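You operate a simulated robot arm through the tools that you are given. There is no shell and no other tool. Be economical: measure what you need, move in short steps, check, and stop when the job is done.

The job below is to be done with a simulated two-armed robot. You get a single attempt, and the scene is never put back.

Task
Pick up the sleeve from the shelf of the sample bench with one hand, pass it to the other hand and put it on the top of the glaze bench.

The check looks at the end state, three seconds after you hand in, the way a careful person would. Anything else that was tipped, shoved, dropped, spilled or broken makes it a failure.

Robot
Two 7-joint arms with two-finger parallel grippers on one trunk, on a base that drives. Base frame: it is fixed to the floor where the robot stands at the start and does not move with it; the origin is under the middle of the robot, x ahead of it, y to its left, z up. Lengths are in m, angles in degrees, forces in N, time in s.
The left shoulder is at the start at [0.02, 0.113, 1.149], the right one opposite. With the tool pointing down near the work surface each hand reaches from about 0.1 to 0.36 m from the robot's upright axis, wherever it stands, measured 20 degrees to its own side. Places, roughly: top of the glaze bench [0.2, 1.1, 0.9]. Payload 1.57 kg a hand.
The tool frame of a hand sits at the grasp point between the pads (the TCP): z along the fingers, y along the line on which they close. The tips reach 0.03 m beyond it. Largest opening 0.08 m; finger width 0.017, thickness 0.012; the body of the gripper, 0.04 by 0.082 m, starts 0.08 m behind the TCP.
Orientation is told as [roll, pitch, yaw] about the base's x, y, z axes, in that order, counted from this pose: with the fingers straight down and closing along the base's y, the tool's x points along the base's -x, its y along +y and its z along -z.

Tools
- The arms move only by the tool jog_arm. It takes "left_increments", "right_increments" or both (then of equal length, played together; a hand with none holds still); each is a list of rows, each a list of 7 numbers: the opening, from 0 (shut) to 1 (fully open), then the shift along the tool's x, y, z in units of 300 mm (1.0 is 300 mm), then the turn, a rotation vector about the tool's x, y, z in units of 120 degrees (1.0 is 120 degrees). In form: [[hand, x, y, z, rx, ry, rz], ...]. A call has 1 to 12 rows; each row is the pose to reach, as a shift and turn from the pose commanded when the call began, along the tool's axes at that moment. A call with a number of a shift or a turn outside -1 to 1 is refused whole. A row lasts 0.2 s, in which the tool goes at most 0.05 m and 8.6 degrees; a call with a longer step from one row to the next is refused whole, and so is a gripper value outside its range. A pose out of reach is approached as far as the arm can. The call stops where the force on the tool passes 40 N (or 10 N more than at its start, if that is more) or the arm is blocked; 0.2 s more then pass. Each finger travels about 0.045 m/s and halts on what it meets, pressing with about 31 N; the grip force reading is that of the motor and also rises with nothing between the fingers. The clock runs only during rows and for 0.2 s after the last one: add rows that repeat a pose to give the fingers time. It gives the time, the measured TCP pose, the force on the tool (base axes), the opening and the grip force at its end, in the units of the frame above (readings bear some noise), with the torque about the TCP (base axes, N m) and any sound that the robot's microphone picked up.
- Cameras (640 x 400 px; columns grow to the right, rows downward): "scene" is now at [0.1006, 0.0084, 1.2608]; the picture's right is [0.14, -0.99, 0.00], its down [-0.78, -0.11, -0.61] and it looks along [0.60, 0.09, -0.79] (base axes); focal length 292 px, centre (320, 200). "left" rides on the left gripper at [0.072, 0.007, -0.122] in its tool frame; the picture's right is [-0.09, 1.00, 0.00], its down [-0.84, -0.08, -0.54] and it looks along [-0.54, -0.05, 0.84] (tool axes); focal length 238 px, centre (320, 200). "right" rides on the right gripper at [0.072, -0.007, -0.122] in its tool frame; the picture's right is [0.09, 1.00, 0.00], its down [-0.84, 0.08, -0.54] and it looks along [-0.54, 0.05, 0.84] (tool axes); focal length 238 px, centre (320, 200). There is no depth. A picture from a camera that has moved, and an enlarged one, comes with that camera's place and axes in the base frame and with its lens. The place of the scene camera against the robot may be out by one fixed shift of up to 0.025 m in any direction.
- camera(camera): a new picture of that camera. It takes no simulated time.
- slide_trunk(by): slides the trunk up (or, below 0, down) by that many m; the arms and the scene camera ride with it, the base frame stays. It gives what a move gives, with no picture.
- steer(legs): drives the robot by 1 to 6 legs, each [ahead, left, turn to the left] in m, m and degrees, along the robot's own axes; the way and the turn of a leg run together, so that a leg with both is an arc; at most 1.5 m and 180 degrees a leg. The arms and the cameras ride along, it lands a little off, and it stops where it bumps. It gives what a move gives.
- head_to(pan, tilt): turns the head with the scene camera to pan (to the left, within 80 degrees either way) and tilt (down, from -29 to 69), counted from straight ahead of the robot. It gives what a move gives.
- zoom(camera, box): a new picture of the part [left, top, right, bottom] of that camera's present view, enlarged. It takes no simulated time.
- sign_off(): hands the job in; it is judged then, once.

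Work in short steps. Places have to be worked out from the pictures, the camera data and where the tool is seen: move nearer, look again, correct. Check each grasp and each placing, and mend what went wrong. You have 120 turns and 100 pictures in all, those below and enlarged ones among them. Open the grippers and draw the arms clear of the work before you hand the job in, unless the task says otherwise; then end with one line.

The tools are called after "Call:" by a JSON object that holds its "name" and its "arguments". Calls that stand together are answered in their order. jog_arm: Moves the arms, as the interface text tells. Its arguments: {"type":"object","properties":{"left_increments":{"type":"array","items":{"type":"array","items":{"type":"number"}}},"right_increments":{"type":"array","items":{"type":"array","items":{"type":"number"}}}},"required":[]} The other tools are called the same way: slide_trunk (by) slides the trunk up or down; steer (legs) drives the base; head_to (pan, tilt) turns the head that bears the scene camera; camera (camera) takes a picture; zoom (camera, box) takes an enlarged picture of a part of a camera's view; sign_off () hands the job in.

At the start:

```text
t: 0.0
left_tool_pos: [0.4359, 0.1894, 0.7012]
left_orientation: [-0.1, 0.0, 0.0]
left_wrist_force: [-0.6, 0.2, -0.3]
left_torque: [-0.01, 0.0, 0.01]
left_gripper_width: 0.08
left_gripper_force: 0.1
right_tool_pos: [0.5126, -0.2143, 0.671]
right_orientation: [0.0, 0.0, -0.1]
right_wrist_force: [-0.8, 0.2, 0.6]
right_torque: [0.03, 0.0, -0.03]
right_gripper_width: 0.0801
right_gripper_force: 0.0
trunk travel left (down, up): [-0.202, 0.368]
robot x, y, heading: [0.0018, -0.0025, 0.3]
head pan, tilt: [8.2, 52.4]
```

scene: 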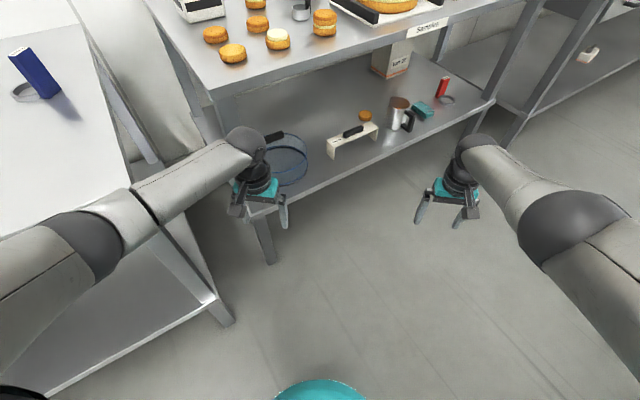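
right: 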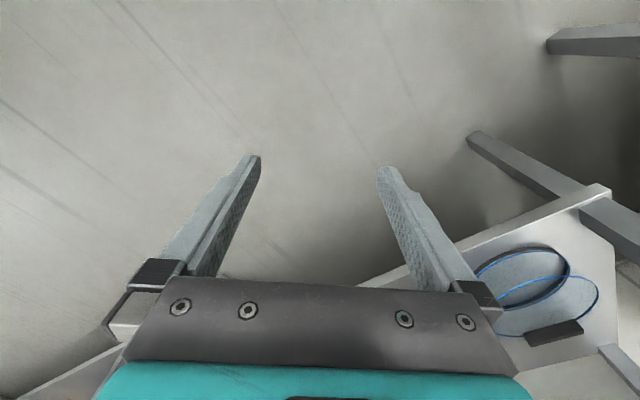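
left: 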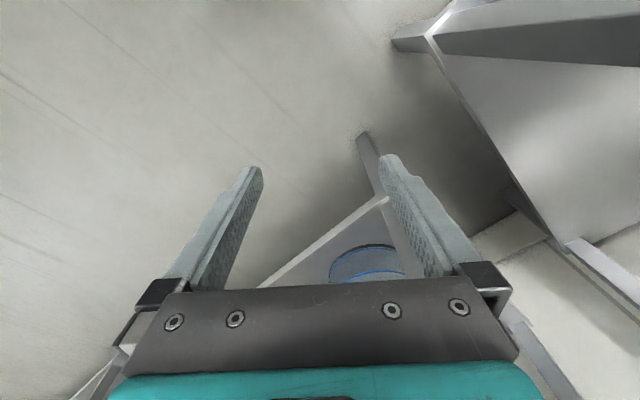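

The shelf of the sample bench (ahead) holds several objects; I enlarge it to identify the sleeve.

Call:
{"name": "zoom", "arguments": {"camera": "scene", "box": [220, 40, 520, 227]}}

Call:
{"name": "zoom", "arguments": {"camera": "scene", "box": [320, 70, 480, 170]}}

```text
2.13 times, centred on (370, 134) of scene
camera zoom: at [0.1006, 0.0084, 1.2608], right [0.14, -0.99, 0.0], down [-0.78, -0.11, -0.61], along [0.6, 0.09, -0.79], focal length 624 px, centre (213, 342)
```

zoom: 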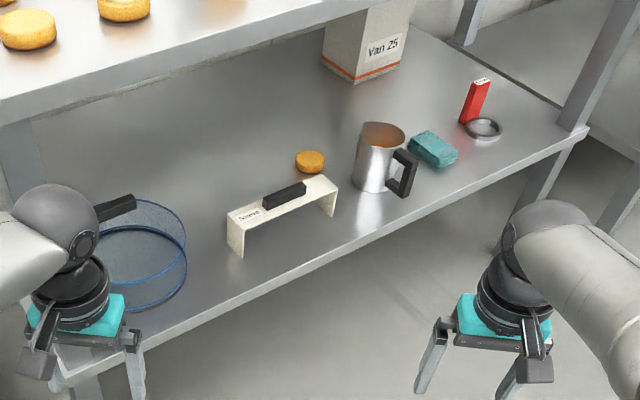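

```text
4.00 times, centred on (400, 120) of scene
camera zoom: at [0.1006, 0.0084, 1.2608], right [0.14, -0.99, 0.0], down [-0.78, -0.11, -0.61], along [0.6, 0.09, -0.79], focal length 1170 px, centre (0, 520)
```

zoom: 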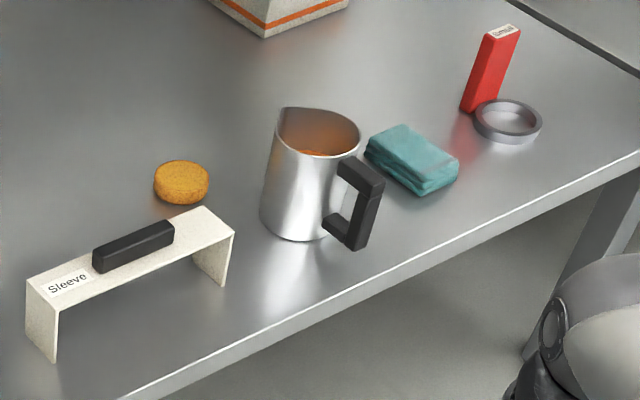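

The sleeve is the white bridge with a black grip bar, labelled "Sleeve". I raise the trunk to get a vertical baseline for triangulating.

Call:
{"name": "slide_trunk", "arguments": {"by": 0.25}}

Call:
{"name": "camera", "arguments": {"camera": "scene"}}

```text
t: 2.6
left_tool_pos: [0.4364, 0.1893, 0.9512]
left_orientation: [-0.1, 0.0, 0.0]
left_wrist_force: [0.5, 0.1, 0.3]
left_torque: [0.0, -0.04, 0.0]
left_gripper_width: 0.0802
left_gripper_force: 0.1
right_tool_pos: [0.5102, -0.2143, 0.921]
right_orientation: [-0.1, 0.0, 0.0]
right_wrist_force: [-0.4, 0.0, 0.4]
right_torque: [-0.02, 0.04, 0.0]
right_gripper_width: 0.0803
right_gripper_force: 0.1
trunk travel left (down, up): [-0.452, 0.118]
robot x, y, heading: [0.0015, 0.0005, 0.2]
head pan, tilt: [8.2, 52.4]
```

```text
94 pictures are left
camera scene: at [0.1007, 0.0084, 1.5107], right [0.14, -0.99, 0.0], down [-0.78, -0.11, -0.61], along [0.6, 0.09, -0.79], focal length 292 px, centre (320, 200)
```

scene: 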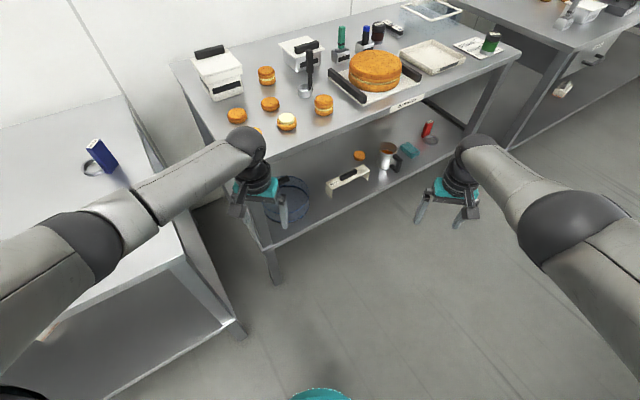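

Call:
{"name": "zoom", "arguments": {"camera": "scene", "box": [300, 110, 460, 210]}}

```text
4.00 times, centred on (380, 160) of scene
camera zoom: at [0.1007, 0.0084, 1.5107], right [0.14, -0.99, 0.0], down [-0.78, -0.11, -0.61], along [0.6, 0.09, -0.79], focal length 1170 px, centre (80, 360)
```

zoom: 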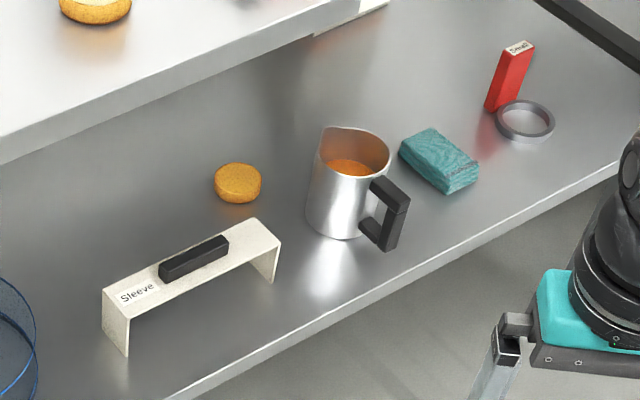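

Triangulation: shelf z≈0.43, sleeve centre ≈(1.03,0.02), its length along the bench front, ~8 cm inside the front edge and under the bench top (z≈0.9). Bench normal is at ≈41° heading; the glaze bench is parallel to its left. I turn to face the bench and slide sideways along it.

Call:
{"name": "steer", "arguments": {"legs": [[0, 0, 41], [0, -0.55, 0]]}}

Call:
{"name": "head_to", "arguments": {"pan": 0, "tilt": 40}}

Call:
{"name": "camera", "arguments": {"camera": "scene"}}

```text
t: 7.7
left_tool_pos: [0.5692, 0.0238, 0.9514]
left_orientation: [0.0, 0.0, 42.4]
left_wrist_force: [0.3, 0.0, 0.1]
left_torque: [0.02, 0.05, -0.02]
left_gripper_width: 0.0802
left_gripper_force: 0.0
right_tool_pos: [0.8966, -0.2214, 0.9212]
right_orientation: [0.0, 0.0, 42.4]
right_wrist_force: [-0.2, -0.3, -0.2]
right_torque: [0.02, 0.03, 0.02]
right_gripper_width: 0.0801
right_gripper_force: 0.1
trunk travel left (down, up): [-0.452, 0.118]
robot x, y, heading: [0.3728, -0.4063, 42.6]
head pan, tilt: [8.2, 52.4]
```

```text
t: 8.5
left_tool_pos: [0.5701, 0.0247, 0.9513]
left_orientation: [0.0, -0.1, 42.4]
left_wrist_force: [-0.3, -0.1, 0.6]
left_torque: [0.01, 0.0, 0.04]
left_gripper_width: 0.0801
left_gripper_force: 0.1
right_tool_pos: [0.8973, -0.2221, 0.9212]
right_orientation: [0.0, 0.0, 42.4]
right_wrist_force: [0.1, 0.0, -0.1]
right_torque: [0.01, -0.03, 0.02]
right_gripper_width: 0.0798
right_gripper_force: 0.0
trunk travel left (down, up): [-0.452, 0.118]
robot x, y, heading: [0.3769, -0.4096, 42.6]
head pan, tilt: [0.0, 40.0]
```

```text
92 pictures are left
camera scene: at [0.4612, -0.3471, 1.5281], right [0.67, -0.74, 0.0], down [-0.47, -0.43, -0.77], along [0.57, 0.52, -0.64], focal length 292 px, centre (320, 200)
```

scene: 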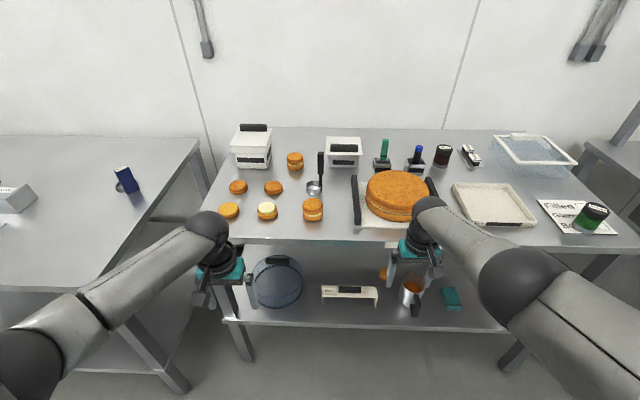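

I'm nearly square to the bench, with both hands in front of its edge (edge n≈0.67, hands ≤0.53). I lower the trunk so the shelf is in reach.

Call:
{"name": "slide_trunk", "arguments": {"by": -0.44}}

Call:
{"name": "head_to", "arguments": {"pan": 0, "tilt": 30}}

Call:
{"name": "camera", "arguments": {"camera": "scene"}}

```text
refused: -0.44 is not a number from -0.4 to 0.4
```

```text
t: 9.2
left_tool_pos: [0.571, 0.0245, 0.9504]
left_orientation: [0.0, 0.0, 42.3]
left_wrist_force: [0.2, 0.0, 0.2]
left_torque: [-0.01, -0.02, -0.01]
left_gripper_width: 0.0801
left_gripper_force: 0.0
right_tool_pos: [0.8973, -0.2226, 0.9211]
right_orientation: [0.0, 0.1, 42.4]
right_wrist_force: [-0.3, -0.7, 0.2]
right_torque: [0.02, -0.02, -0.01]
right_gripper_width: 0.0801
right_gripper_force: 0.0
trunk travel left (down, up): [-0.452, 0.118]
robot x, y, heading: [0.3725, -0.4105, 42.3]
head pan, tilt: [0.0, 30.0]
```

```text
91 pictures are left
camera scene: at [0.4653, -0.3435, 1.5434], right [0.67, -0.74, 0.0], down [-0.37, -0.34, -0.87], along [0.64, 0.58, -0.5], focal length 292 px, centre (320, 200)
```

scene: 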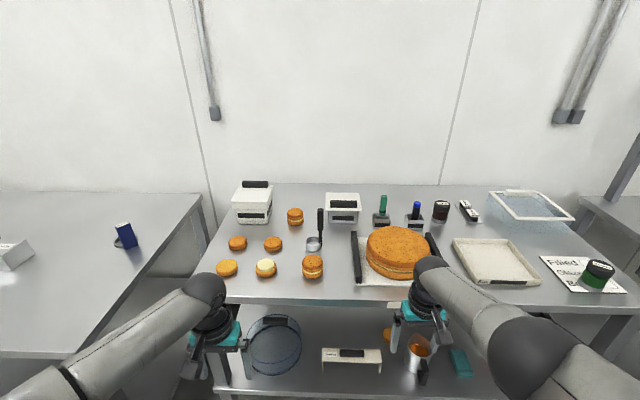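

The trunk step limit is 0.4, so I lower by 0.38.

Call:
{"name": "slide_trunk", "arguments": {"by": -0.38}}

Call:
{"name": "camera", "arguments": {"camera": "scene"}}

Call:
{"name": "camera", "arguments": {"camera": "right"}}

```text
t: 12.9
left_tool_pos: [0.5697, 0.0234, 0.5714]
left_orientation: [0.0, 0.1, 42.3]
left_wrist_force: [-0.6, -0.2, 0.2]
left_torque: [0.01, 0.01, 0.04]
left_gripper_width: 0.0799
left_gripper_force: 0.0
right_tool_pos: [0.896, -0.222, 0.5407]
right_orientation: [0.0, 0.0, 42.4]
right_wrist_force: [0.3, -0.6, 0.4]
right_torque: [0.0, 0.01, -0.02]
right_gripper_width: 0.0801
right_gripper_force: 0.0
trunk travel left (down, up): [-0.072, 0.498]
robot x, y, heading: [0.3728, -0.4092, 42.4]
head pan, tilt: [0.0, 30.0]
```

```text
90 pictures are left
camera scene: at [0.4652, -0.3436, 1.1635], right [0.67, -0.74, 0.0], down [-0.37, -0.34, -0.87], along [0.64, 0.58, -0.5], focal length 292 px, centre (320, 200)
```

scene: 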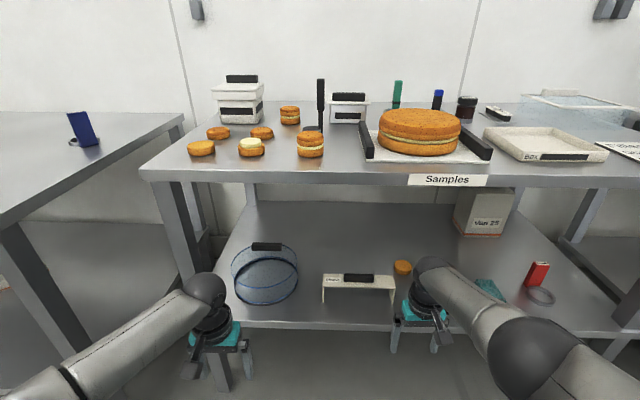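

```text
89 pictures are left
camera right: at [0.848, -0.2756, 0.6636], right [-0.74, 0.67, 0.0], down [0.57, 0.62, 0.54], along [0.36, 0.4, -0.84], focal length 238 px, centre (320, 200)
```

right: 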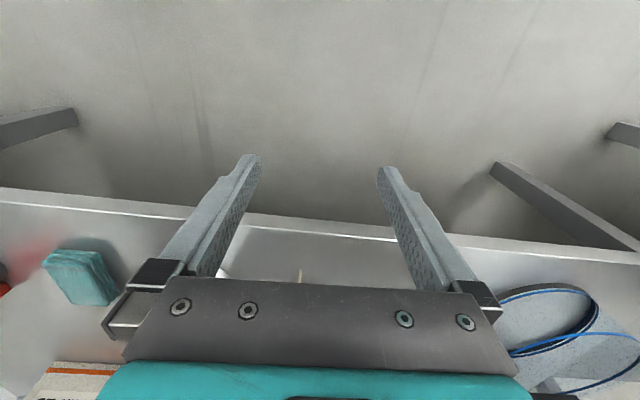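

The way to the sleeve is open beneath the thin top. I plan a horizontal grasp from the front (fingers above and below the bridge plate), so I begin turning the right tool to point forward with its closing line vertical (120° in total, first half now).

Call:
{"name": "jog_arm", "arguments": {"right_increments": [[1, 0, 0, 0, -0.0412, -0.0412, 0.0412], [1, 0, 0, 0, -0.0824, -0.0824, 0.0824], [1, 0, 0, 0, -0.1236, -0.1236, 0.1236], [1, 0, 0, 0, -0.1648, -0.1648, 0.1648], [1, 0, 0, 0, -0.206, -0.206, 0.206], [1, 0, 0, 0, -0.2472, -0.2472, 0.2472], [1, 0, 0, 0, -0.2884, -0.2884, 0.2884]]}}

Call:
{"name": "camera", "arguments": {"camera": "scene"}}

```text
t: 14.5
left_tool_pos: [0.5705, 0.0243, 0.5723]
left_orientation: [0.0, -0.1, 42.4]
left_wrist_force: [-0.5, -0.4, -0.4]
left_torque: [-0.02, 0.02, -0.05]
left_gripper_width: 0.0804
left_gripper_force: 0.1
right_tool_pos: [0.8968, -0.2209, 0.5413]
right_orientation: [45.2, -19.5, -2.7]
right_wrist_force: [-0.3, 0.1, 0.0]
right_torque: [-0.02, 0.01, -0.02]
right_gripper_width: 0.0798
right_gripper_force: 0.0
trunk travel left (down, up): [-0.072, 0.498]
robot x, y, heading: [0.3763, -0.4091, 42.3]
head pan, tilt: [0.0, 30.0]
```

```text
88 pictures are left
camera scene: at [0.4653, -0.3435, 1.1635], right [0.67, -0.74, 0.0], down [-0.37, -0.34, -0.87], along [0.64, 0.58, -0.5], focal length 292 px, centre (320, 200)
```

scene: 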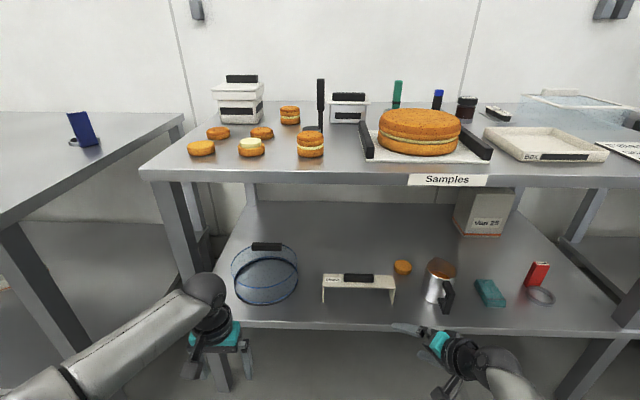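

Rotation is tracking well and everything stays clear of the shelf. I complete the remaining half.

Call:
{"name": "jog_arm", "arguments": {"right_increments": [[1, 0, 0, 0, -0.0412, -0.0412, 0.0412], [1, 0, 0, 0, -0.0824, -0.0824, 0.0824], [1, 0, 0, 0, -0.1236, -0.1236, 0.1236], [1, 0, 0, 0, -0.1648, -0.1648, 0.1648], [1, 0, 0, 0, -0.206, -0.206, 0.206], [1, 0, 0, 0, -0.2472, -0.2472, 0.2472], [1, 0, 0, 0, -0.2884, -0.2884, 0.2884]]}}

Call:
{"name": "camera", "arguments": {"camera": "scene"}}

Call:
{"name": "camera", "arguments": {"camera": "right"}}

```text
t: 16.1
left_tool_pos: [0.5681, 0.0237, 0.5707]
left_orientation: [0.0, 0.0, 42.5]
left_wrist_force: [-0.6, 0.0, 0.8]
left_torque: [-0.04, -0.03, 0.02]
left_gripper_width: 0.0799
left_gripper_force: 0.0
right_tool_pos: [0.8967, -0.2221, 0.5409]
right_orientation: [90.0, 0.1, -47.6]
right_wrist_force: [0.1, -0.6, 0.2]
right_torque: [0.02, 0.0, -0.03]
right_gripper_width: 0.0801
right_gripper_force: 0.0
trunk travel left (down, up): [-0.072, 0.498]
robot x, y, heading: [0.3786, -0.4075, 42.6]
head pan, tilt: [0.0, 30.0]
```

```text
87 pictures are left
camera scene: at [0.4653, -0.3436, 1.1635], right [0.67, -0.74, 0.0], down [-0.37, -0.34, -0.87], along [0.64, 0.58, -0.5], focal length 292 px, centre (320, 200)
```

scene: 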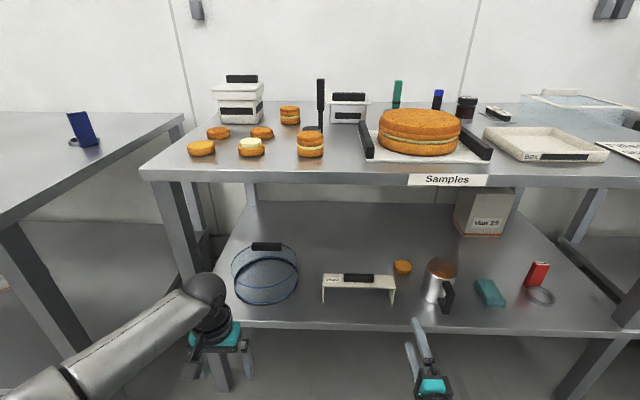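

```text
86 pictures are left
camera right: at [0.7569, -0.2511, 0.5355], right [-0.06, 0.07, 1.0], down [0.16, -0.98, 0.08], along [0.98, 0.17, 0.05], focal length 238 px, centre (320, 200)
```

right: 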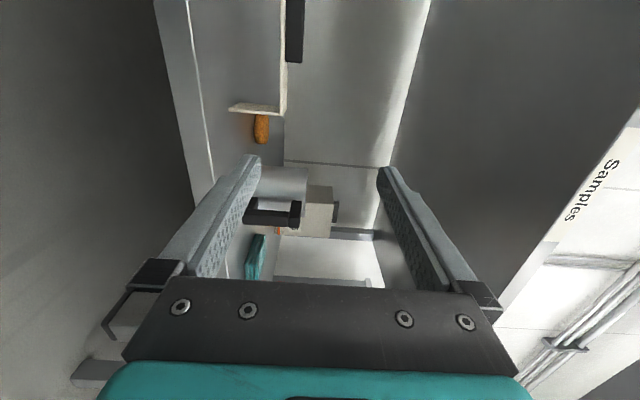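

The tool now points forward with vertical closing. I zoom in on the sleeve in the scene view and on the hand's view to refine the sleeve position and calibrate.

Call:
{"name": "zoom", "arguments": {"camera": "scene", "box": [300, 240, 460, 340]}}

Call:
{"name": "zoom", "arguments": {"camera": "scene", "box": [360, 300, 520, 400]}}

Call:
{"name": "zoom", "arguments": {"camera": "right", "box": [180, 0, 340, 100]}}

```text
4.00 times, centred on (380, 290) of scene
camera zoom: at [0.4653, -0.3436, 1.1635], right [0.67, -0.74, 0.0], down [-0.37, -0.34, -0.87], along [0.64, 0.58, -0.5], focal length 1170 px, centre (80, -160)
```

zoom: 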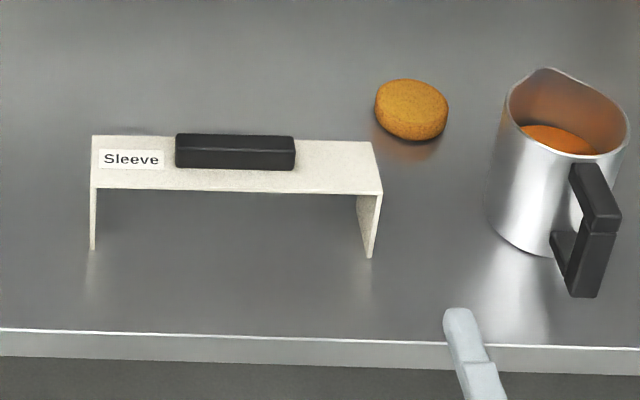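

```text
4.00 times, centred on (440, 350) of scene
camera zoom: at [0.4653, -0.3436, 1.1635], right [0.67, -0.74, 0.0], down [-0.37, -0.34, -0.87], along [0.64, 0.58, -0.5], focal length 1170 px, centre (-160, -400)
```

zoom: 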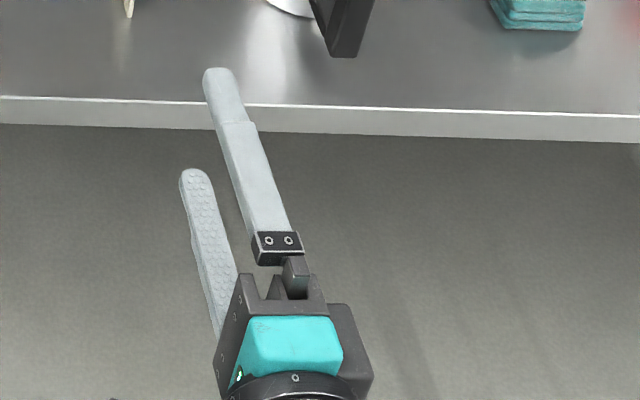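

```text
4.00 times, centred on (260, 50) of right
camera zoom: at [0.7569, -0.2511, 0.5355], right [-0.06, 0.07, 1.0], down [0.16, -0.98, 0.08], along [0.98, 0.17, 0.05], focal length 953 px, centre (560, 800)
```

zoom: 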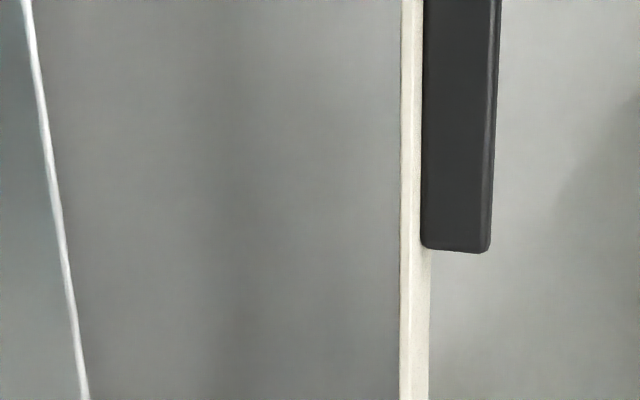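

Calibration with the fingers shows the scene camera off by ~1–2 cm; combining both cameras, the plate top is at z≈0.4975, bar top ≈0.522, right front corner ≈(1.056,-0.084). I'll grip plate+bar just right of centre; first move in front of that point, staying outside the shelf edge, and look.

Call:
{"name": "jog_arm", "arguments": {"right_increments": [[1, 0.06, -0.03, 0.056, 0, -0.0033, 0], [1, 0.12, -0.06, 0.112, 0, -0.0066, 0], [1, 0.18, -0.09, 0.168, 0, -0.01, 0], [1, 0.24, -0.12, 0.225, 0, -0.0133, 0], [1, 0.24, -0.12, 0.225, 0, -0.0133, 0]]}}

Call:
{"name": "camera", "arguments": {"camera": "right"}}

Call:
{"name": "zoom", "arguments": {"camera": "scene", "box": [280, 240, 480, 365]}}

```text
t: 17.3
left_tool_pos: [0.5701, 0.0249, 0.5713]
left_orientation: [0.0, 0.0, 42.4]
left_wrist_force: [0.9, 0.6, 0.2]
left_torque: [-0.03, 0.0, -0.01]
left_gripper_width: 0.0798
left_gripper_force: 0.1
right_tool_pos: [0.8964, -0.1643, 0.5601]
right_orientation: [89.9, -0.1, -49.1]
right_wrist_force: [0.6, -0.3, -0.1]
right_torque: [0.06, -0.02, 0.02]
right_gripper_width: 0.08
right_gripper_force: 0.0
right hand out of reach, approached as far as the arm can: row 1, 2, 3, 4, 5
trunk travel left (down, up): [-0.072, 0.498]
robot x, y, heading: [0.38, -0.4096, 42.3]
head pan, tilt: [0.0, 30.0]
```

```text
82 pictures are left
camera right: at [0.7566, -0.189, 0.5538], right [-0.06, 0.07, 1.0], down [0.14, -0.99, 0.08], along [0.99, 0.14, 0.05], focal length 238 px, centre (320, 200)
```

right: 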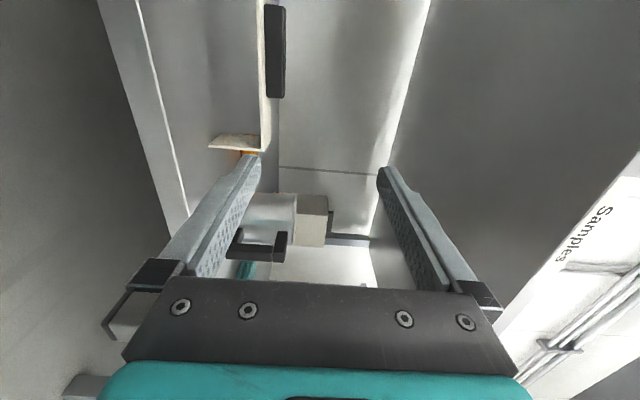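

```text
3.20 times, centred on (380, 302) of scene
camera zoom: at [0.4652, -0.3436, 1.1635], right [0.67, -0.74, 0.0], down [-0.37, -0.34, -0.87], along [0.64, 0.58, -0.5], focal length 936 px, centre (128, -128)
```

zoom: 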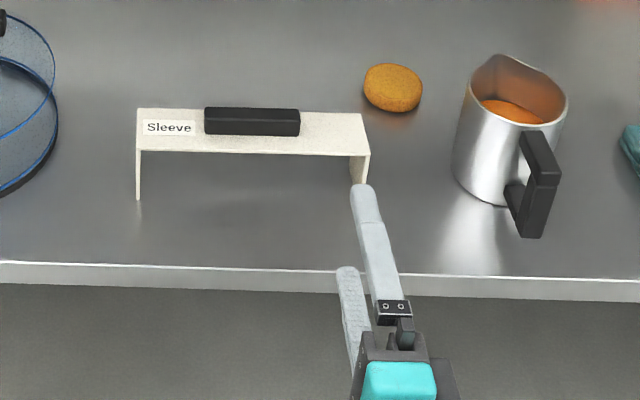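

The right arm is at its reach limit, so the base must come nearer and the trunk a little lower. First I pull both hands back.

Call:
{"name": "jog_arm", "arguments": {"right_increments": [[1, 0, 0, -0.13, 0, 0, 0], [1, 0, 0, -0.26, 0, 0, 0], [1, 0, 0, -0.4, 0, 0, 0], [1, 0, 0, -0.53, 0, 0, 0], [1, 0, 0, -0.53, 0, 0, 0]], "left_increments": [[1, 0.1, 0, 0, 0, 0, 0], [1, 0.2, 0, 0, 0, 0, 0], [1, 0.3, 0, 0, 0, 0, 0], [1, 0.4, 0, 0, 0, 0, 0], [1, 0.4, 0, 0, 0, 0, 0]]}}

Call:
{"name": "slide_trunk", "arguments": {"by": -0.065}}

```text
t: 18.0
left_tool_pos: [0.5207, -0.0202, 0.5702]
left_orientation: [0.1, -0.1, 42.4]
left_wrist_force: [0.0, -0.6, -0.9]
left_torque: [0.0, 0.0, -0.03]
left_gripper_width: 0.0799
left_gripper_force: 0.1
right_tool_pos: [0.9286, -0.2498, 0.6222]
right_orientation: [97.6, -8.8, -52.2]
right_wrist_force: [-0.4, 0.4, -0.1]
right_torque: [0.0, 0.03, 0.01]
right_gripper_width: 0.08
right_gripper_force: 0.1
trunk travel left (down, up): [-0.072, 0.498]
robot x, y, heading: [0.374, -0.4056, 42.3]
head pan, tilt: [0.0, 30.0]
stopped in row 3 (right hand): the arm was blocked; the commanded pose is now the measured one
```

```text
t: 19.0
left_tool_pos: [0.5215, -0.0209, 0.5049]
left_orientation: [0.0, 0.0, 42.3]
left_wrist_force: [0.4, 0.4, -1.3]
left_torque: [0.02, -0.01, 0.03]
left_gripper_width: 0.0801
left_gripper_force: 0.0
right_tool_pos: [0.9286, -0.2494, 0.5571]
right_orientation: [97.7, -8.7, -52.2]
right_wrist_force: [0.1, 0.9, 0.5]
right_torque: [-0.03, 0.0, -0.03]
right_gripper_width: 0.0799
right_gripper_force: 0.1
trunk travel left (down, up): [-0.007, 0.563]
robot x, y, heading: [0.3756, -0.4085, 42.2]
head pan, tilt: [0.0, 30.0]
```

The right arm was blocked in retreat (probably a joint limit); I look before going on.

Call:
{"name": "head_to", "arguments": {"pan": -10, "tilt": 55}}

Call:
{"name": "camera", "arguments": {"camera": "scene"}}

```text
t: 19.9
left_tool_pos: [0.5207, -0.0216, 0.5045]
left_orientation: [0.1, 0.0, 42.3]
left_wrist_force: [0.6, -0.5, 0.9]
left_torque: [0.0, -0.04, -0.02]
left_gripper_width: 0.08
left_gripper_force: 0.0
right_tool_pos: [0.9279, -0.2496, 0.556]
right_orientation: [97.7, -8.8, -52.2]
right_wrist_force: [-0.6, -0.5, 0.4]
right_torque: [0.02, 0.03, 0.0]
right_gripper_width: 0.08
right_gripper_force: 0.2
trunk travel left (down, up): [-0.007, 0.563]
robot x, y, heading: [0.3745, -0.4073, 42.2]
head pan, tilt: [-10.0, 55.0]
```

```text
80 pictures are left
camera scene: at [0.4593, -0.3661, 1.0625], right [0.54, -0.84, 0.0], down [-0.69, -0.44, -0.57], along [0.48, 0.31, -0.82], focal length 292 px, centre (320, 200)
```

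scene: 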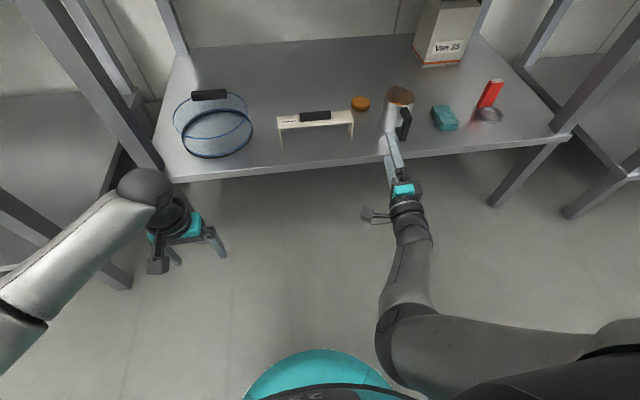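

The base dome is clear of the bench. I restore the tool's level orientation while moving slightly inward, to see how freely the arm moves.

Call:
{"name": "jog_arm", "arguments": {"right_increments": [[1, 0.04, -0.01, -0.01, 0.03, 0.01, 0.037], [1, 0.08, -0.02, -0.02, 0.0618, 0.0198, 0.0733], [1, 0.16, -0.04, -0.04, 0.0618, 0.0198, 0.0733], [1, 0.16, -0.04, -0.04, 0.0618, 0.0198, 0.0733]]}}

```text
t: 21.1
left_tool_pos: [0.5214, -0.0203, 0.5036]
left_orientation: [0.0, 0.0, 42.3]
left_wrist_force: [0.1, 0.3, -0.7]
left_torque: [-0.01, 0.02, 0.0]
left_gripper_width: 0.0799
left_gripper_force: 0.1
right_tool_pos: [0.9454, -0.252, 0.5694]
right_orientation: [93.3, -6.5, -51.2]
right_wrist_force: [0.4, 0.2, 0.2]
right_torque: [0.02, 0.01, 0.0]
right_gripper_width: 0.0802
right_gripper_force: 0.0
trunk travel left (down, up): [-0.007, 0.563]
robot x, y, heading: [0.3766, -0.4119, 42.4]
head pan, tilt: [-10.0, 55.0]
stopped in row 4 (right hand): the arm was blocked; the commanded pose is now the measured one
```

This arm configuration has the elbow folded inward and jams. I reverse the rotation back to tool-down, then will roll the other way so the elbow stays outside.

Call:
{"name": "jog_arm", "arguments": {"right_increments": [[1, 0, 0, 0, 0.0412, 0.0412, -0.0412], [1, 0, 0, 0, 0.0824, 0.0824, -0.0824], [1, 0, 0, 0, 0.1236, 0.1236, -0.1236], [1, 0, 0, 0, 0.1648, 0.1648, -0.1648], [1, 0, 0, 0, 0.206, 0.206, -0.206], [1, 0, 0, 0, 0.2472, 0.2472, -0.2472], [1, 0, 0, 0, 0.2884, 0.2884, -0.2884]]}}

Call:
{"name": "camera", "arguments": {"camera": "scene"}}

```text
t: 22.7
left_tool_pos: [0.5205, -0.0212, 0.5053]
left_orientation: [0.0, 0.0, 42.3]
left_wrist_force: [-0.8, 0.0, 0.0]
left_torque: [-0.02, 0.01, 0.02]
left_gripper_width: 0.08
left_gripper_force: 0.0
right_tool_pos: [0.9436, -0.2495, 0.5669]
right_orientation: [42.5, -26.1, -5.0]
right_wrist_force: [-0.9, 0.1, 0.4]
right_torque: [-0.02, 0.0, -0.01]
right_gripper_width: 0.0803
right_gripper_force: 0.0
trunk travel left (down, up): [-0.007, 0.563]
robot x, y, heading: [0.3758, -0.4102, 42.1]
head pan, tilt: [-10.0, 55.0]
```

```text
79 pictures are left
camera scene: at [0.4593, -0.3661, 1.0625], right [0.54, -0.84, 0.0], down [-0.69, -0.44, -0.57], along [0.48, 0.31, -0.82], focal length 292 px, centre (320, 200)
```

scene: 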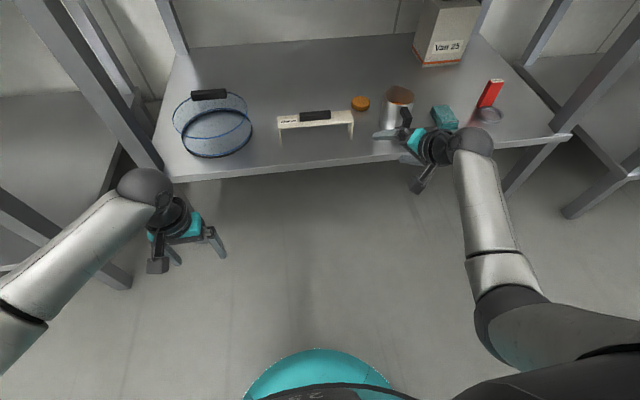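

Elbow has come back outside. I continue to tool-down.

Call:
{"name": "jog_arm", "arguments": {"right_increments": [[1, 0, 0, 0, 0.0412, 0.0412, -0.0412], [1, 0, 0, 0, 0.0824, 0.0824, -0.0824], [1, 0, 0, 0, 0.1236, 0.1236, -0.1236], [1, 0, 0, 0, 0.1648, 0.1648, -0.1648], [1, 0, 0, 0, 0.206, 0.206, -0.206], [1, 0, 0, 0, 0.2472, 0.2472, -0.2472], [1, 0, 0, 0, 0.2884, 0.2884, -0.2884]]}}

```text
t: 24.3
left_tool_pos: [0.5212, -0.0207, 0.5051]
left_orientation: [0.0, 0.0, 42.3]
left_wrist_force: [0.5, -0.3, 0.0]
left_torque: [0.0, -0.01, 0.02]
left_gripper_width: 0.0802
left_gripper_force: 0.1
right_tool_pos: [0.9434, -0.2512, 0.5692]
right_orientation: [-6.3, -3.2, 39.3]
right_wrist_force: [-0.2, 0.1, 0.4]
right_torque: [0.02, -0.01, 0.0]
right_gripper_width: 0.0799
right_gripper_force: 0.0
trunk travel left (down, up): [-0.007, 0.563]
robot x, y, heading: [0.3745, -0.4056, 42.7]
head pan, tilt: [-10.0, 55.0]
```

Now I draw the right hand back 0.12 m, then begin the opposite roll.

Call:
{"name": "jog_arm", "arguments": {"right_increments": [[1, 0.13, 0, 0, 0, 0, 0], [1, 0.26, 0, 0, 0, 0, 0], [1, 0.4, 0, 0, 0, 0, 0], [1, 0.4, 0, 0, 0, 0, 0]]}}

Call:
{"name": "jog_arm", "arguments": {"right_increments": [[1, 0, 0, 0, 0.0412, -0.0412, -0.0412], [1, 0, 0, 0, 0.0824, -0.0824, -0.0824], [1, 0, 0, 0, 0.1236, -0.1236, -0.1236], [1, 0, 0, 0, 0.1648, -0.1648, -0.1648], [1, 0, 0, 0, 0.206, -0.206, -0.206], [1, 0, 0, 0, 0.2472, -0.2472, -0.2472], [1, 0, 0, 0, 0.2884, -0.2884, -0.2884]]}}

Call:
{"name": "camera", "arguments": {"camera": "scene"}}

```text
t: 25.3
left_tool_pos: [0.5215, -0.0215, 0.5053]
left_orientation: [0.0, 0.1, 42.3]
left_wrist_force: [-0.6, -0.3, -0.3]
left_torque: [0.0, 0.02, -0.01]
left_gripper_width: 0.0798
left_gripper_force: 0.0
right_tool_pos: [0.856, -0.3286, 0.5632]
right_orientation: [-6.2, -3.3, 39.2]
right_wrist_force: [-0.1, 0.3, 0.3]
right_torque: [-0.02, 0.0, -0.01]
right_gripper_width: 0.08
right_gripper_force: 0.0
trunk travel left (down, up): [-0.007, 0.563]
robot x, y, heading: [0.3758, -0.4086, 42.7]
head pan, tilt: [-10.0, 55.0]
```

```text
t: 26.9
left_tool_pos: [0.5218, -0.0211, 0.505]
left_orientation: [0.0, -0.1, 42.4]
left_wrist_force: [0.4, -0.9, -0.3]
left_torque: [0.01, 0.03, -0.01]
left_gripper_width: 0.0797
left_gripper_force: 0.1
right_tool_pos: [0.8523, -0.3258, 0.5618]
right_orientation: [-52.1, -17.2, 86.5]
right_wrist_force: [-0.2, 0.4, 0.6]
right_torque: [0.01, -0.01, 0.03]
right_gripper_width: 0.08
right_gripper_force: 0.0
trunk travel left (down, up): [-0.007, 0.563]
robot x, y, heading: [0.3768, -0.4088, 42.3]
head pan, tilt: [-10.0, 55.0]
```

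```text
78 pictures are left
camera scene: at [0.4593, -0.3661, 1.0625], right [0.54, -0.84, 0.0], down [-0.69, -0.44, -0.57], along [0.48, 0.31, -0.82], focal length 292 px, centre (320, 200)
```

scene: 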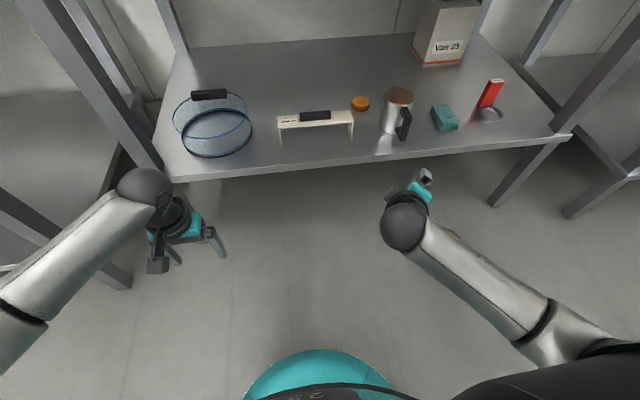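

Elbow stays outside this time. I complete the second half.

Call:
{"name": "jog_arm", "arguments": {"right_increments": [[1, 0, 0, 0, 0.0412, -0.0412, -0.0412], [1, 0, 0, 0, 0.0824, -0.0824, -0.0824], [1, 0, 0, 0, 0.1236, -0.1236, -0.1236], [1, 0, 0, 0, 0.1648, -0.1648, -0.1648], [1, 0, 0, 0, 0.206, -0.206, -0.206], [1, 0, 0, 0, 0.2472, -0.2472, -0.2472], [1, 0, 0, 0, 0.2884, -0.2884, -0.2884]]}}

Call:
{"name": "camera", "arguments": {"camera": "scene"}}

```text
t: 28.5
left_tool_pos: [0.5207, -0.0205, 0.5049]
left_orientation: [0.0, 0.0, 42.3]
left_wrist_force: [0.2, -0.2, 0.4]
left_torque: [-0.01, -0.01, 0.01]
left_gripper_width: 0.0802
left_gripper_force: 0.1
right_tool_pos: [0.8517, -0.3257, 0.5612]
right_orientation: [-93.3, 6.1, 128.9]
right_wrist_force: [-0.6, 0.3, 0.5]
right_torque: [0.0, 0.03, 0.02]
right_gripper_width: 0.08
right_gripper_force: 0.1
trunk travel left (down, up): [-0.007, 0.563]
robot x, y, heading: [0.3733, -0.4093, 42.5]
head pan, tilt: [-10.0, 55.0]
```

```text
77 pictures are left
camera scene: at [0.4593, -0.3661, 1.0625], right [0.54, -0.84, 0.0], down [-0.69, -0.44, -0.57], along [0.48, 0.31, -0.82], focal length 292 px, centre (320, 200)
```

scene: 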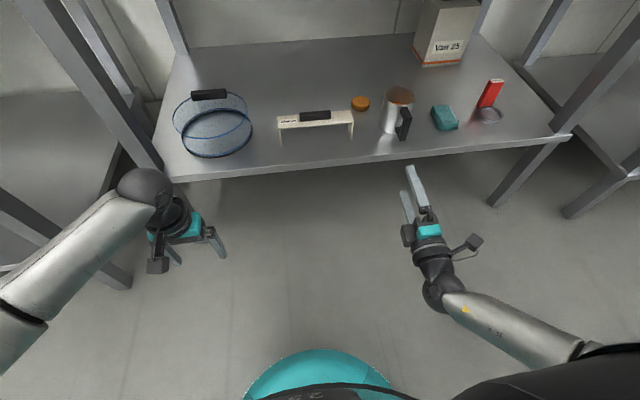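

Good configuration. I level the hand fully, shift it left in line with the sleeve and down, and draw the left hand back, ahead of driving nearer.

Call:
{"name": "jog_arm", "arguments": {"right_increments": [[1, -0.1, 0.04, -0.02, -0.0266, -0.0141, 0.0511], [1, -0.2, 0.08, -0.04, -0.0266, -0.0141, 0.0511], [1, -0.3, 0.12, -0.06, -0.0266, -0.0141, 0.0511], [1, -0.4, 0.15, -0.1, -0.0266, -0.0141, 0.0511], [1, -0.4, 0.15, -0.1, -0.0266, -0.0141, 0.0511]], "left_increments": [[1, 0.07, 0, 0, 0, 0, 0], [1, 0.14, 0, 0, 0, 0, 0], [1, 0.21, 0, 0, 0, 0, 0], [1, 0.28, 0, 0, 0, 0, 0], [1, 0.28, 0, 0, 0, 0, 0]]}}

```text
t: 29.7
left_tool_pos: [0.4581, -0.0769, 0.5068]
left_orientation: [0.0, 0.0, 42.3]
left_wrist_force: [0.3, -0.7, 0.5]
left_torque: [0.02, 0.0, -0.01]
left_gripper_width: 0.0798
left_gripper_force: 0.0
right_tool_pos: [0.7596, -0.2559, 0.5009]
right_orientation: [-90.0, 0.1, 130.6]
right_wrist_force: [-0.6, -0.3, 0.6]
right_torque: [0.0, -0.04, 0.02]
right_gripper_width: 0.0799
right_gripper_force: 0.0
trunk travel left (down, up): [-0.007, 0.563]
robot x, y, heading: [0.3764, -0.4072, 42.5]
head pan, tilt: [-10.0, 55.0]
```

Tool is level and aligned (n≈0.41, e≈0.69). I drive 0.22 m straight ahead; fingertips will end just over the shelf edge, ~8 cm short of the sleeve.

Call:
{"name": "steer", "arguments": {"legs": [[0.22, 0, 0]]}}

Call:
{"name": "head_to", "arguments": {"pan": -5, "tilt": 45}}

Call:
{"name": "camera", "arguments": {"camera": "scene"}}

Call:
{"name": "camera", "arguments": {"camera": "right"}}

```text
t: 31.3
left_tool_pos: [0.6125, 0.0637, 0.5062]
left_orientation: [0.0, 0.0, 42.4]
left_wrist_force: [0.5, 0.1, -0.2]
left_torque: [-0.01, 0.02, 0.0]
left_gripper_width: 0.0799
left_gripper_force: 0.0
right_tool_pos: [0.9131, -0.1149, 0.5006]
right_orientation: [-89.9, 0.1, 130.7]
right_wrist_force: [0.8, 0.9, -0.7]
right_torque: [-0.03, -0.01, -0.01]
right_gripper_width: 0.0803
right_gripper_force: 0.1
trunk travel left (down, up): [-0.007, 0.563]
robot x, y, heading: [0.5285, -0.2716, 42.2]
head pan, tilt: [-10.0, 55.0]
```

```text
t: 32.0
left_tool_pos: [0.6126, 0.0648, 0.5056]
left_orientation: [0.0, 0.0, 42.4]
left_wrist_force: [-0.1, 0.7, -0.7]
left_torque: [0.0, 0.01, 0.02]
left_gripper_width: 0.08
left_gripper_force: 0.1
right_tool_pos: [0.9139, -0.114, 0.5005]
right_orientation: [-89.9, 0.0, 130.8]
right_wrist_force: [-0.4, -0.6, -0.6]
right_torque: [0.04, -0.02, 0.02]
right_gripper_width: 0.08
right_gripper_force: 0.0
trunk travel left (down, up): [-0.007, 0.563]
robot x, y, heading: [0.5311, -0.269, 42.2]
head pan, tilt: [-5.0, 45.0]
```

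```text
76 pictures are left
camera scene: at [0.6165, -0.2152, 1.0758], right [0.61, -0.79, 0.0], down [-0.56, -0.43, -0.71], along [0.56, 0.43, -0.71], focal length 292 px, centre (320, 200)
```

scene: 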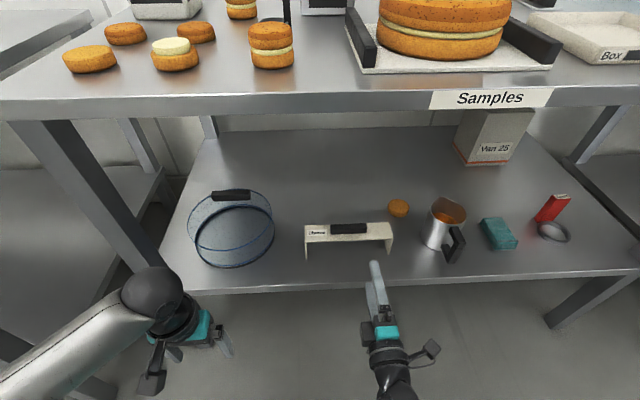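

```text
75 pictures are left
camera right: at [0.8673, -0.2488, 0.5075], right [0.06, -0.07, -1.0], down [-0.96, 0.28, -0.08], along [0.28, 0.96, -0.05], focal length 238 px, centre (320, 200)
```

right: 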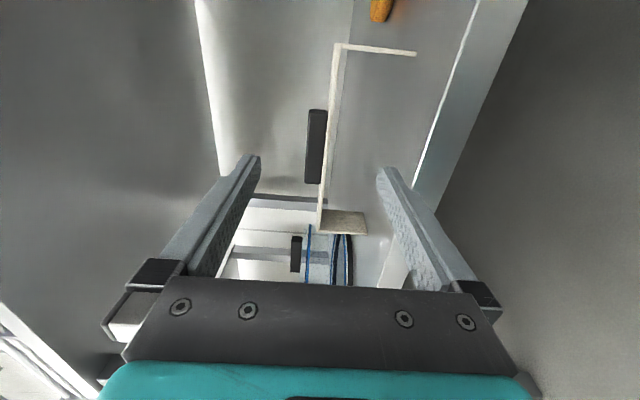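

The hand camera now shows the plate squarely between the finger levels: sleeve front edge n≈0.75, plate/bar z 0.484–0.514, bar e 0.606–0.699; my hand is at e≈0.683, z≈0.50. I advance 0.158 m straight in.

Call:
{"name": "jog_arm", "arguments": {"right_increments": [[1, 0, 0, 0.09, 0, 0, 0], [1, 0, 0, 0.18, 0, 0, 0], [1, 0, 0, 0.27, 0, 0, 0], [1, 0, 0, 0.36, 0, 0, 0], [1, 0, 0, 0.45, 0, 0, 0], [1, 0, 0, 0.527, 0, 0, 0], [1, 0, 0, 0.527, 0, 0, 0]]}}

Call:
{"name": "camera", "arguments": {"camera": "right"}}

Call:
{"name": "zoom", "arguments": {"camera": "scene", "box": [260, 180, 500, 330]}}

```text
t: 33.6
left_tool_pos: [0.6126, 0.0635, 0.5056]
left_orientation: [0.0, 0.0, 42.4]
left_wrist_force: [0.8, 0.1, 0.1]
left_torque: [0.03, 0.0, 0.0]
left_gripper_width: 0.0799
left_gripper_force: 0.1
right_tool_pos: [1.035, -0.012, 0.4979]
right_orientation: [-90.0, 0.0, 130.8]
right_wrist_force: [-0.6, -0.5, -0.1]
right_torque: [0.0, -0.01, -0.02]
right_gripper_width: 0.0799
right_gripper_force: 0.1
trunk travel left (down, up): [-0.007, 0.563]
robot x, y, heading: [0.5263, -0.2715, 42.7]
head pan, tilt: [-5.0, 45.0]
```

```text
74 pictures are left
camera right: at [0.9886, -0.1458, 0.5055], right [0.06, -0.07, -1.0], down [-0.96, 0.28, -0.08], along [0.28, 0.96, -0.05], focal length 238 px, centre (320, 200)
```

right: 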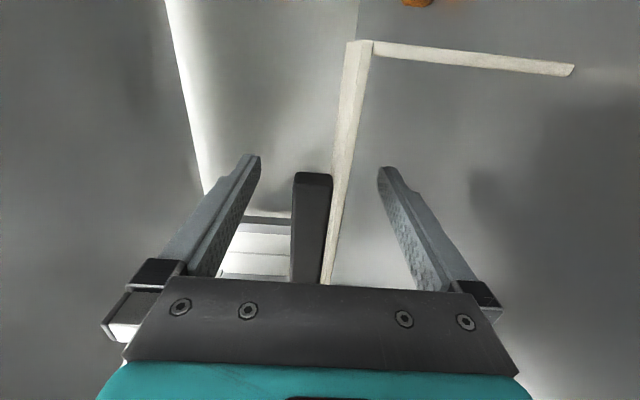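

```text
2.67 times, centred on (380, 255) of scene
camera zoom: at [0.6165, -0.2151, 1.0759], right [0.61, -0.79, 0.0], down [-0.56, -0.43, -0.71], along [0.56, 0.43, -0.71], focal length 780 px, centre (160, 53)
```

zoom: 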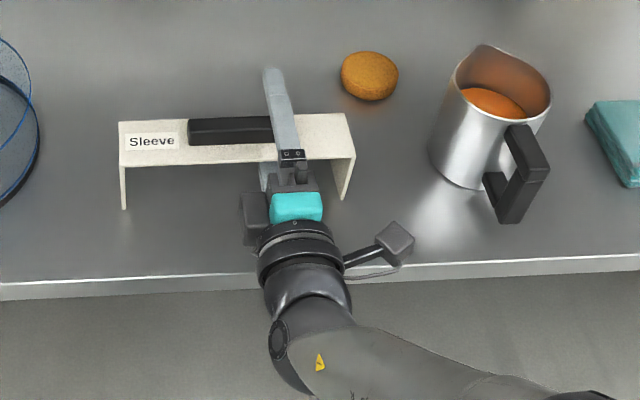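

Bar and plate lie centred between the fingers. I close the grip.

Call:
{"name": "jog_arm", "arguments": {"right_increments": [[0, 0, 0, 0, 0, 0, 0], [0, 0, 0, 0, 0, 0, 0], [0, 0, 0, 0, 0, 0, 0], [0, 0, 0, 0, 0, 0, 0], [0, 0, 0, 0, 0, 0, 0], [0, 0, 0, 0, 0, 0, 0]]}}

Call:
{"name": "zoom", "arguments": {"camera": "scene", "box": [260, 180, 500, 330]}}

```text
t: 35.0
left_tool_pos: [0.6119, 0.0638, 0.5073]
left_orientation: [0.0, -0.1, 42.4]
left_wrist_force: [-0.1, -0.9, -0.1]
left_torque: [0.0, 0.01, 0.01]
left_gripper_width: 0.0799
left_gripper_force: 0.1
right_tool_pos: [1.0341, -0.0112, 0.5012]
right_orientation: [-90.3, 0.0, 130.7]
right_wrist_force: [-0.6, -2.1, 15.9]
right_torque: [-0.07, 0.17, 0.06]
right_gripper_width: 0.0251
right_gripper_force: 31.1
trunk travel left (down, up): [-0.007, 0.563]
robot x, y, heading: [0.5273, -0.2684, 42.3]
head pan, tilt: [-5.0, 45.0]
```

```text
2.67 times, centred on (380, 255) of scene
camera zoom: at [0.6155, -0.2158, 1.0761], right [0.61, -0.79, 0.0], down [-0.56, -0.43, -0.71], along [0.56, 0.43, -0.71], focal length 780 px, centre (160, 53)
```

zoom: 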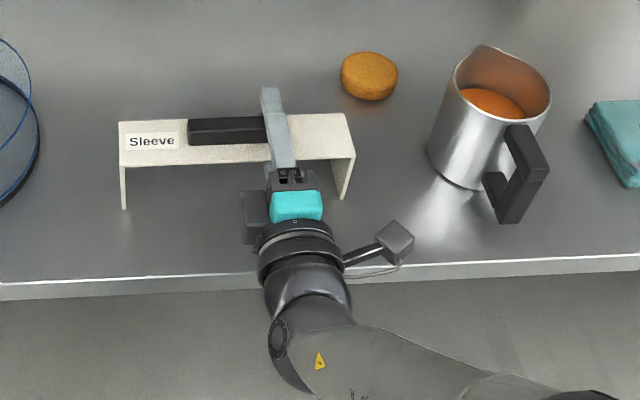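

Gripped at 25 mm width. I lift slowly 3 cm.

Call:
{"name": "jog_arm", "arguments": {"right_increments": [[0, 0, -0.02, 0, 0, 0, 0], [0, 0, -0.04, 0, 0, 0, 0], [0, 0, -0.07, 0, 0, 0, 0], [0, 0, -0.1, 0, 0, 0, 0], [0, 0, -0.1, 0, 0, 0, 0]]}}

Call:
{"name": "zoom", "arguments": {"camera": "scene", "box": [260, 180, 500, 330]}}

Call:
{"name": "camera", "arguments": {"camera": "right"}}

```text
t: 36.2
left_tool_pos: [0.6114, 0.064, 0.5061]
left_orientation: [0.0, 0.0, 42.4]
left_wrist_force: [-0.2, -0.3, 0.2]
left_torque: [0.0, -0.02, -0.01]
left_gripper_width: 0.0802
left_gripper_force: 0.0
right_tool_pos: [1.0335, -0.0113, 0.5281]
right_orientation: [-89.8, 0.1, 130.7]
right_wrist_force: [1.0, -0.3, -0.8]
right_torque: [0.02, -0.03, -0.04]
right_gripper_width: 0.025
right_gripper_force: 31.2
trunk travel left (down, up): [-0.007, 0.563]
robot x, y, heading: [0.5312, -0.2677, 42.7]
head pan, tilt: [-5.0, 45.0]
```

```text
2.67 times, centred on (380, 255) of scene
camera zoom: at [0.6165, -0.2152, 1.0759], right [0.61, -0.79, 0.0], down [-0.56, -0.43, -0.71], along [0.56, 0.43, -0.71], focal length 780 px, centre (160, 53)
```

zoom: 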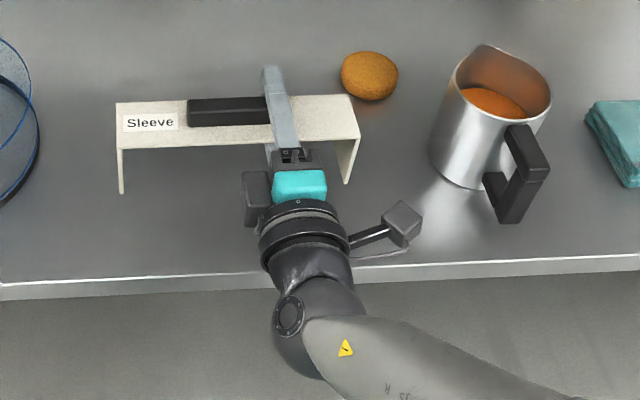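

```text
70 pictures are left
camera right: at [0.9869, -0.1454, 0.5366], right [0.06, -0.07, -1.0], down [-0.96, 0.28, -0.08], along [0.29, 0.96, -0.05], focal length 238 px, centre (320, 200)
```

right: 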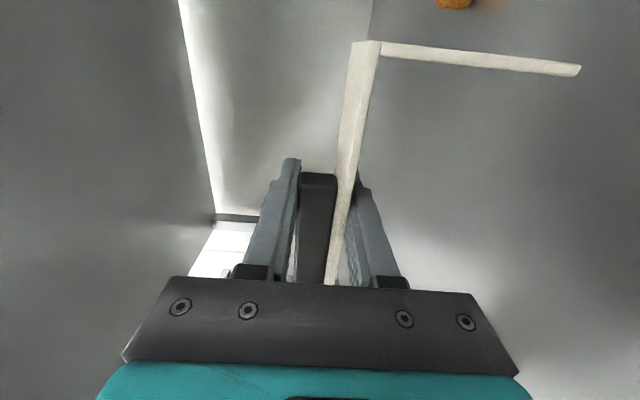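

Secure and light. I back the base 0.3 m straight out so the sleeve clears the shelf.

Call:
{"name": "steer", "arguments": {"legs": [[-0.3, 0, 0]]}}

Call:
{"name": "camera", "arguments": {"camera": "scene"}}

```text
t: 38.3
left_tool_pos: [0.3958, -0.1352, 0.5055]
left_orientation: [-0.1, 0.0, 41.9]
left_wrist_force: [0.0, -0.8, 0.8]
left_torque: [-0.01, 0.03, -0.01]
left_gripper_width: 0.0799
left_gripper_force: 0.2
right_tool_pos: [0.814, -0.2141, 0.5294]
right_orientation: [-89.9, 0.2, 130.1]
right_wrist_force: [-0.6, 0.2, 0.1]
right_torque: [-0.01, -0.03, -0.04]
right_gripper_width: 0.0249
right_gripper_force: 30.8
trunk travel left (down, up): [-0.007, 0.563]
robot x, y, heading: [0.307, -0.4683, 41.8]
head pan, tilt: [-5.0, 45.0]
```

```text
69 pictures are left
camera scene: at [0.3966, -0.4153, 1.0759], right [0.6, -0.8, 0.0], down [-0.57, -0.42, -0.71], along [0.57, 0.42, -0.71], focal length 292 px, centre (320, 200)
```

scene: 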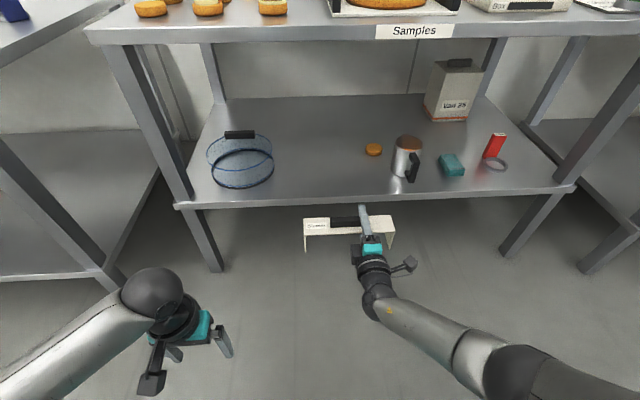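

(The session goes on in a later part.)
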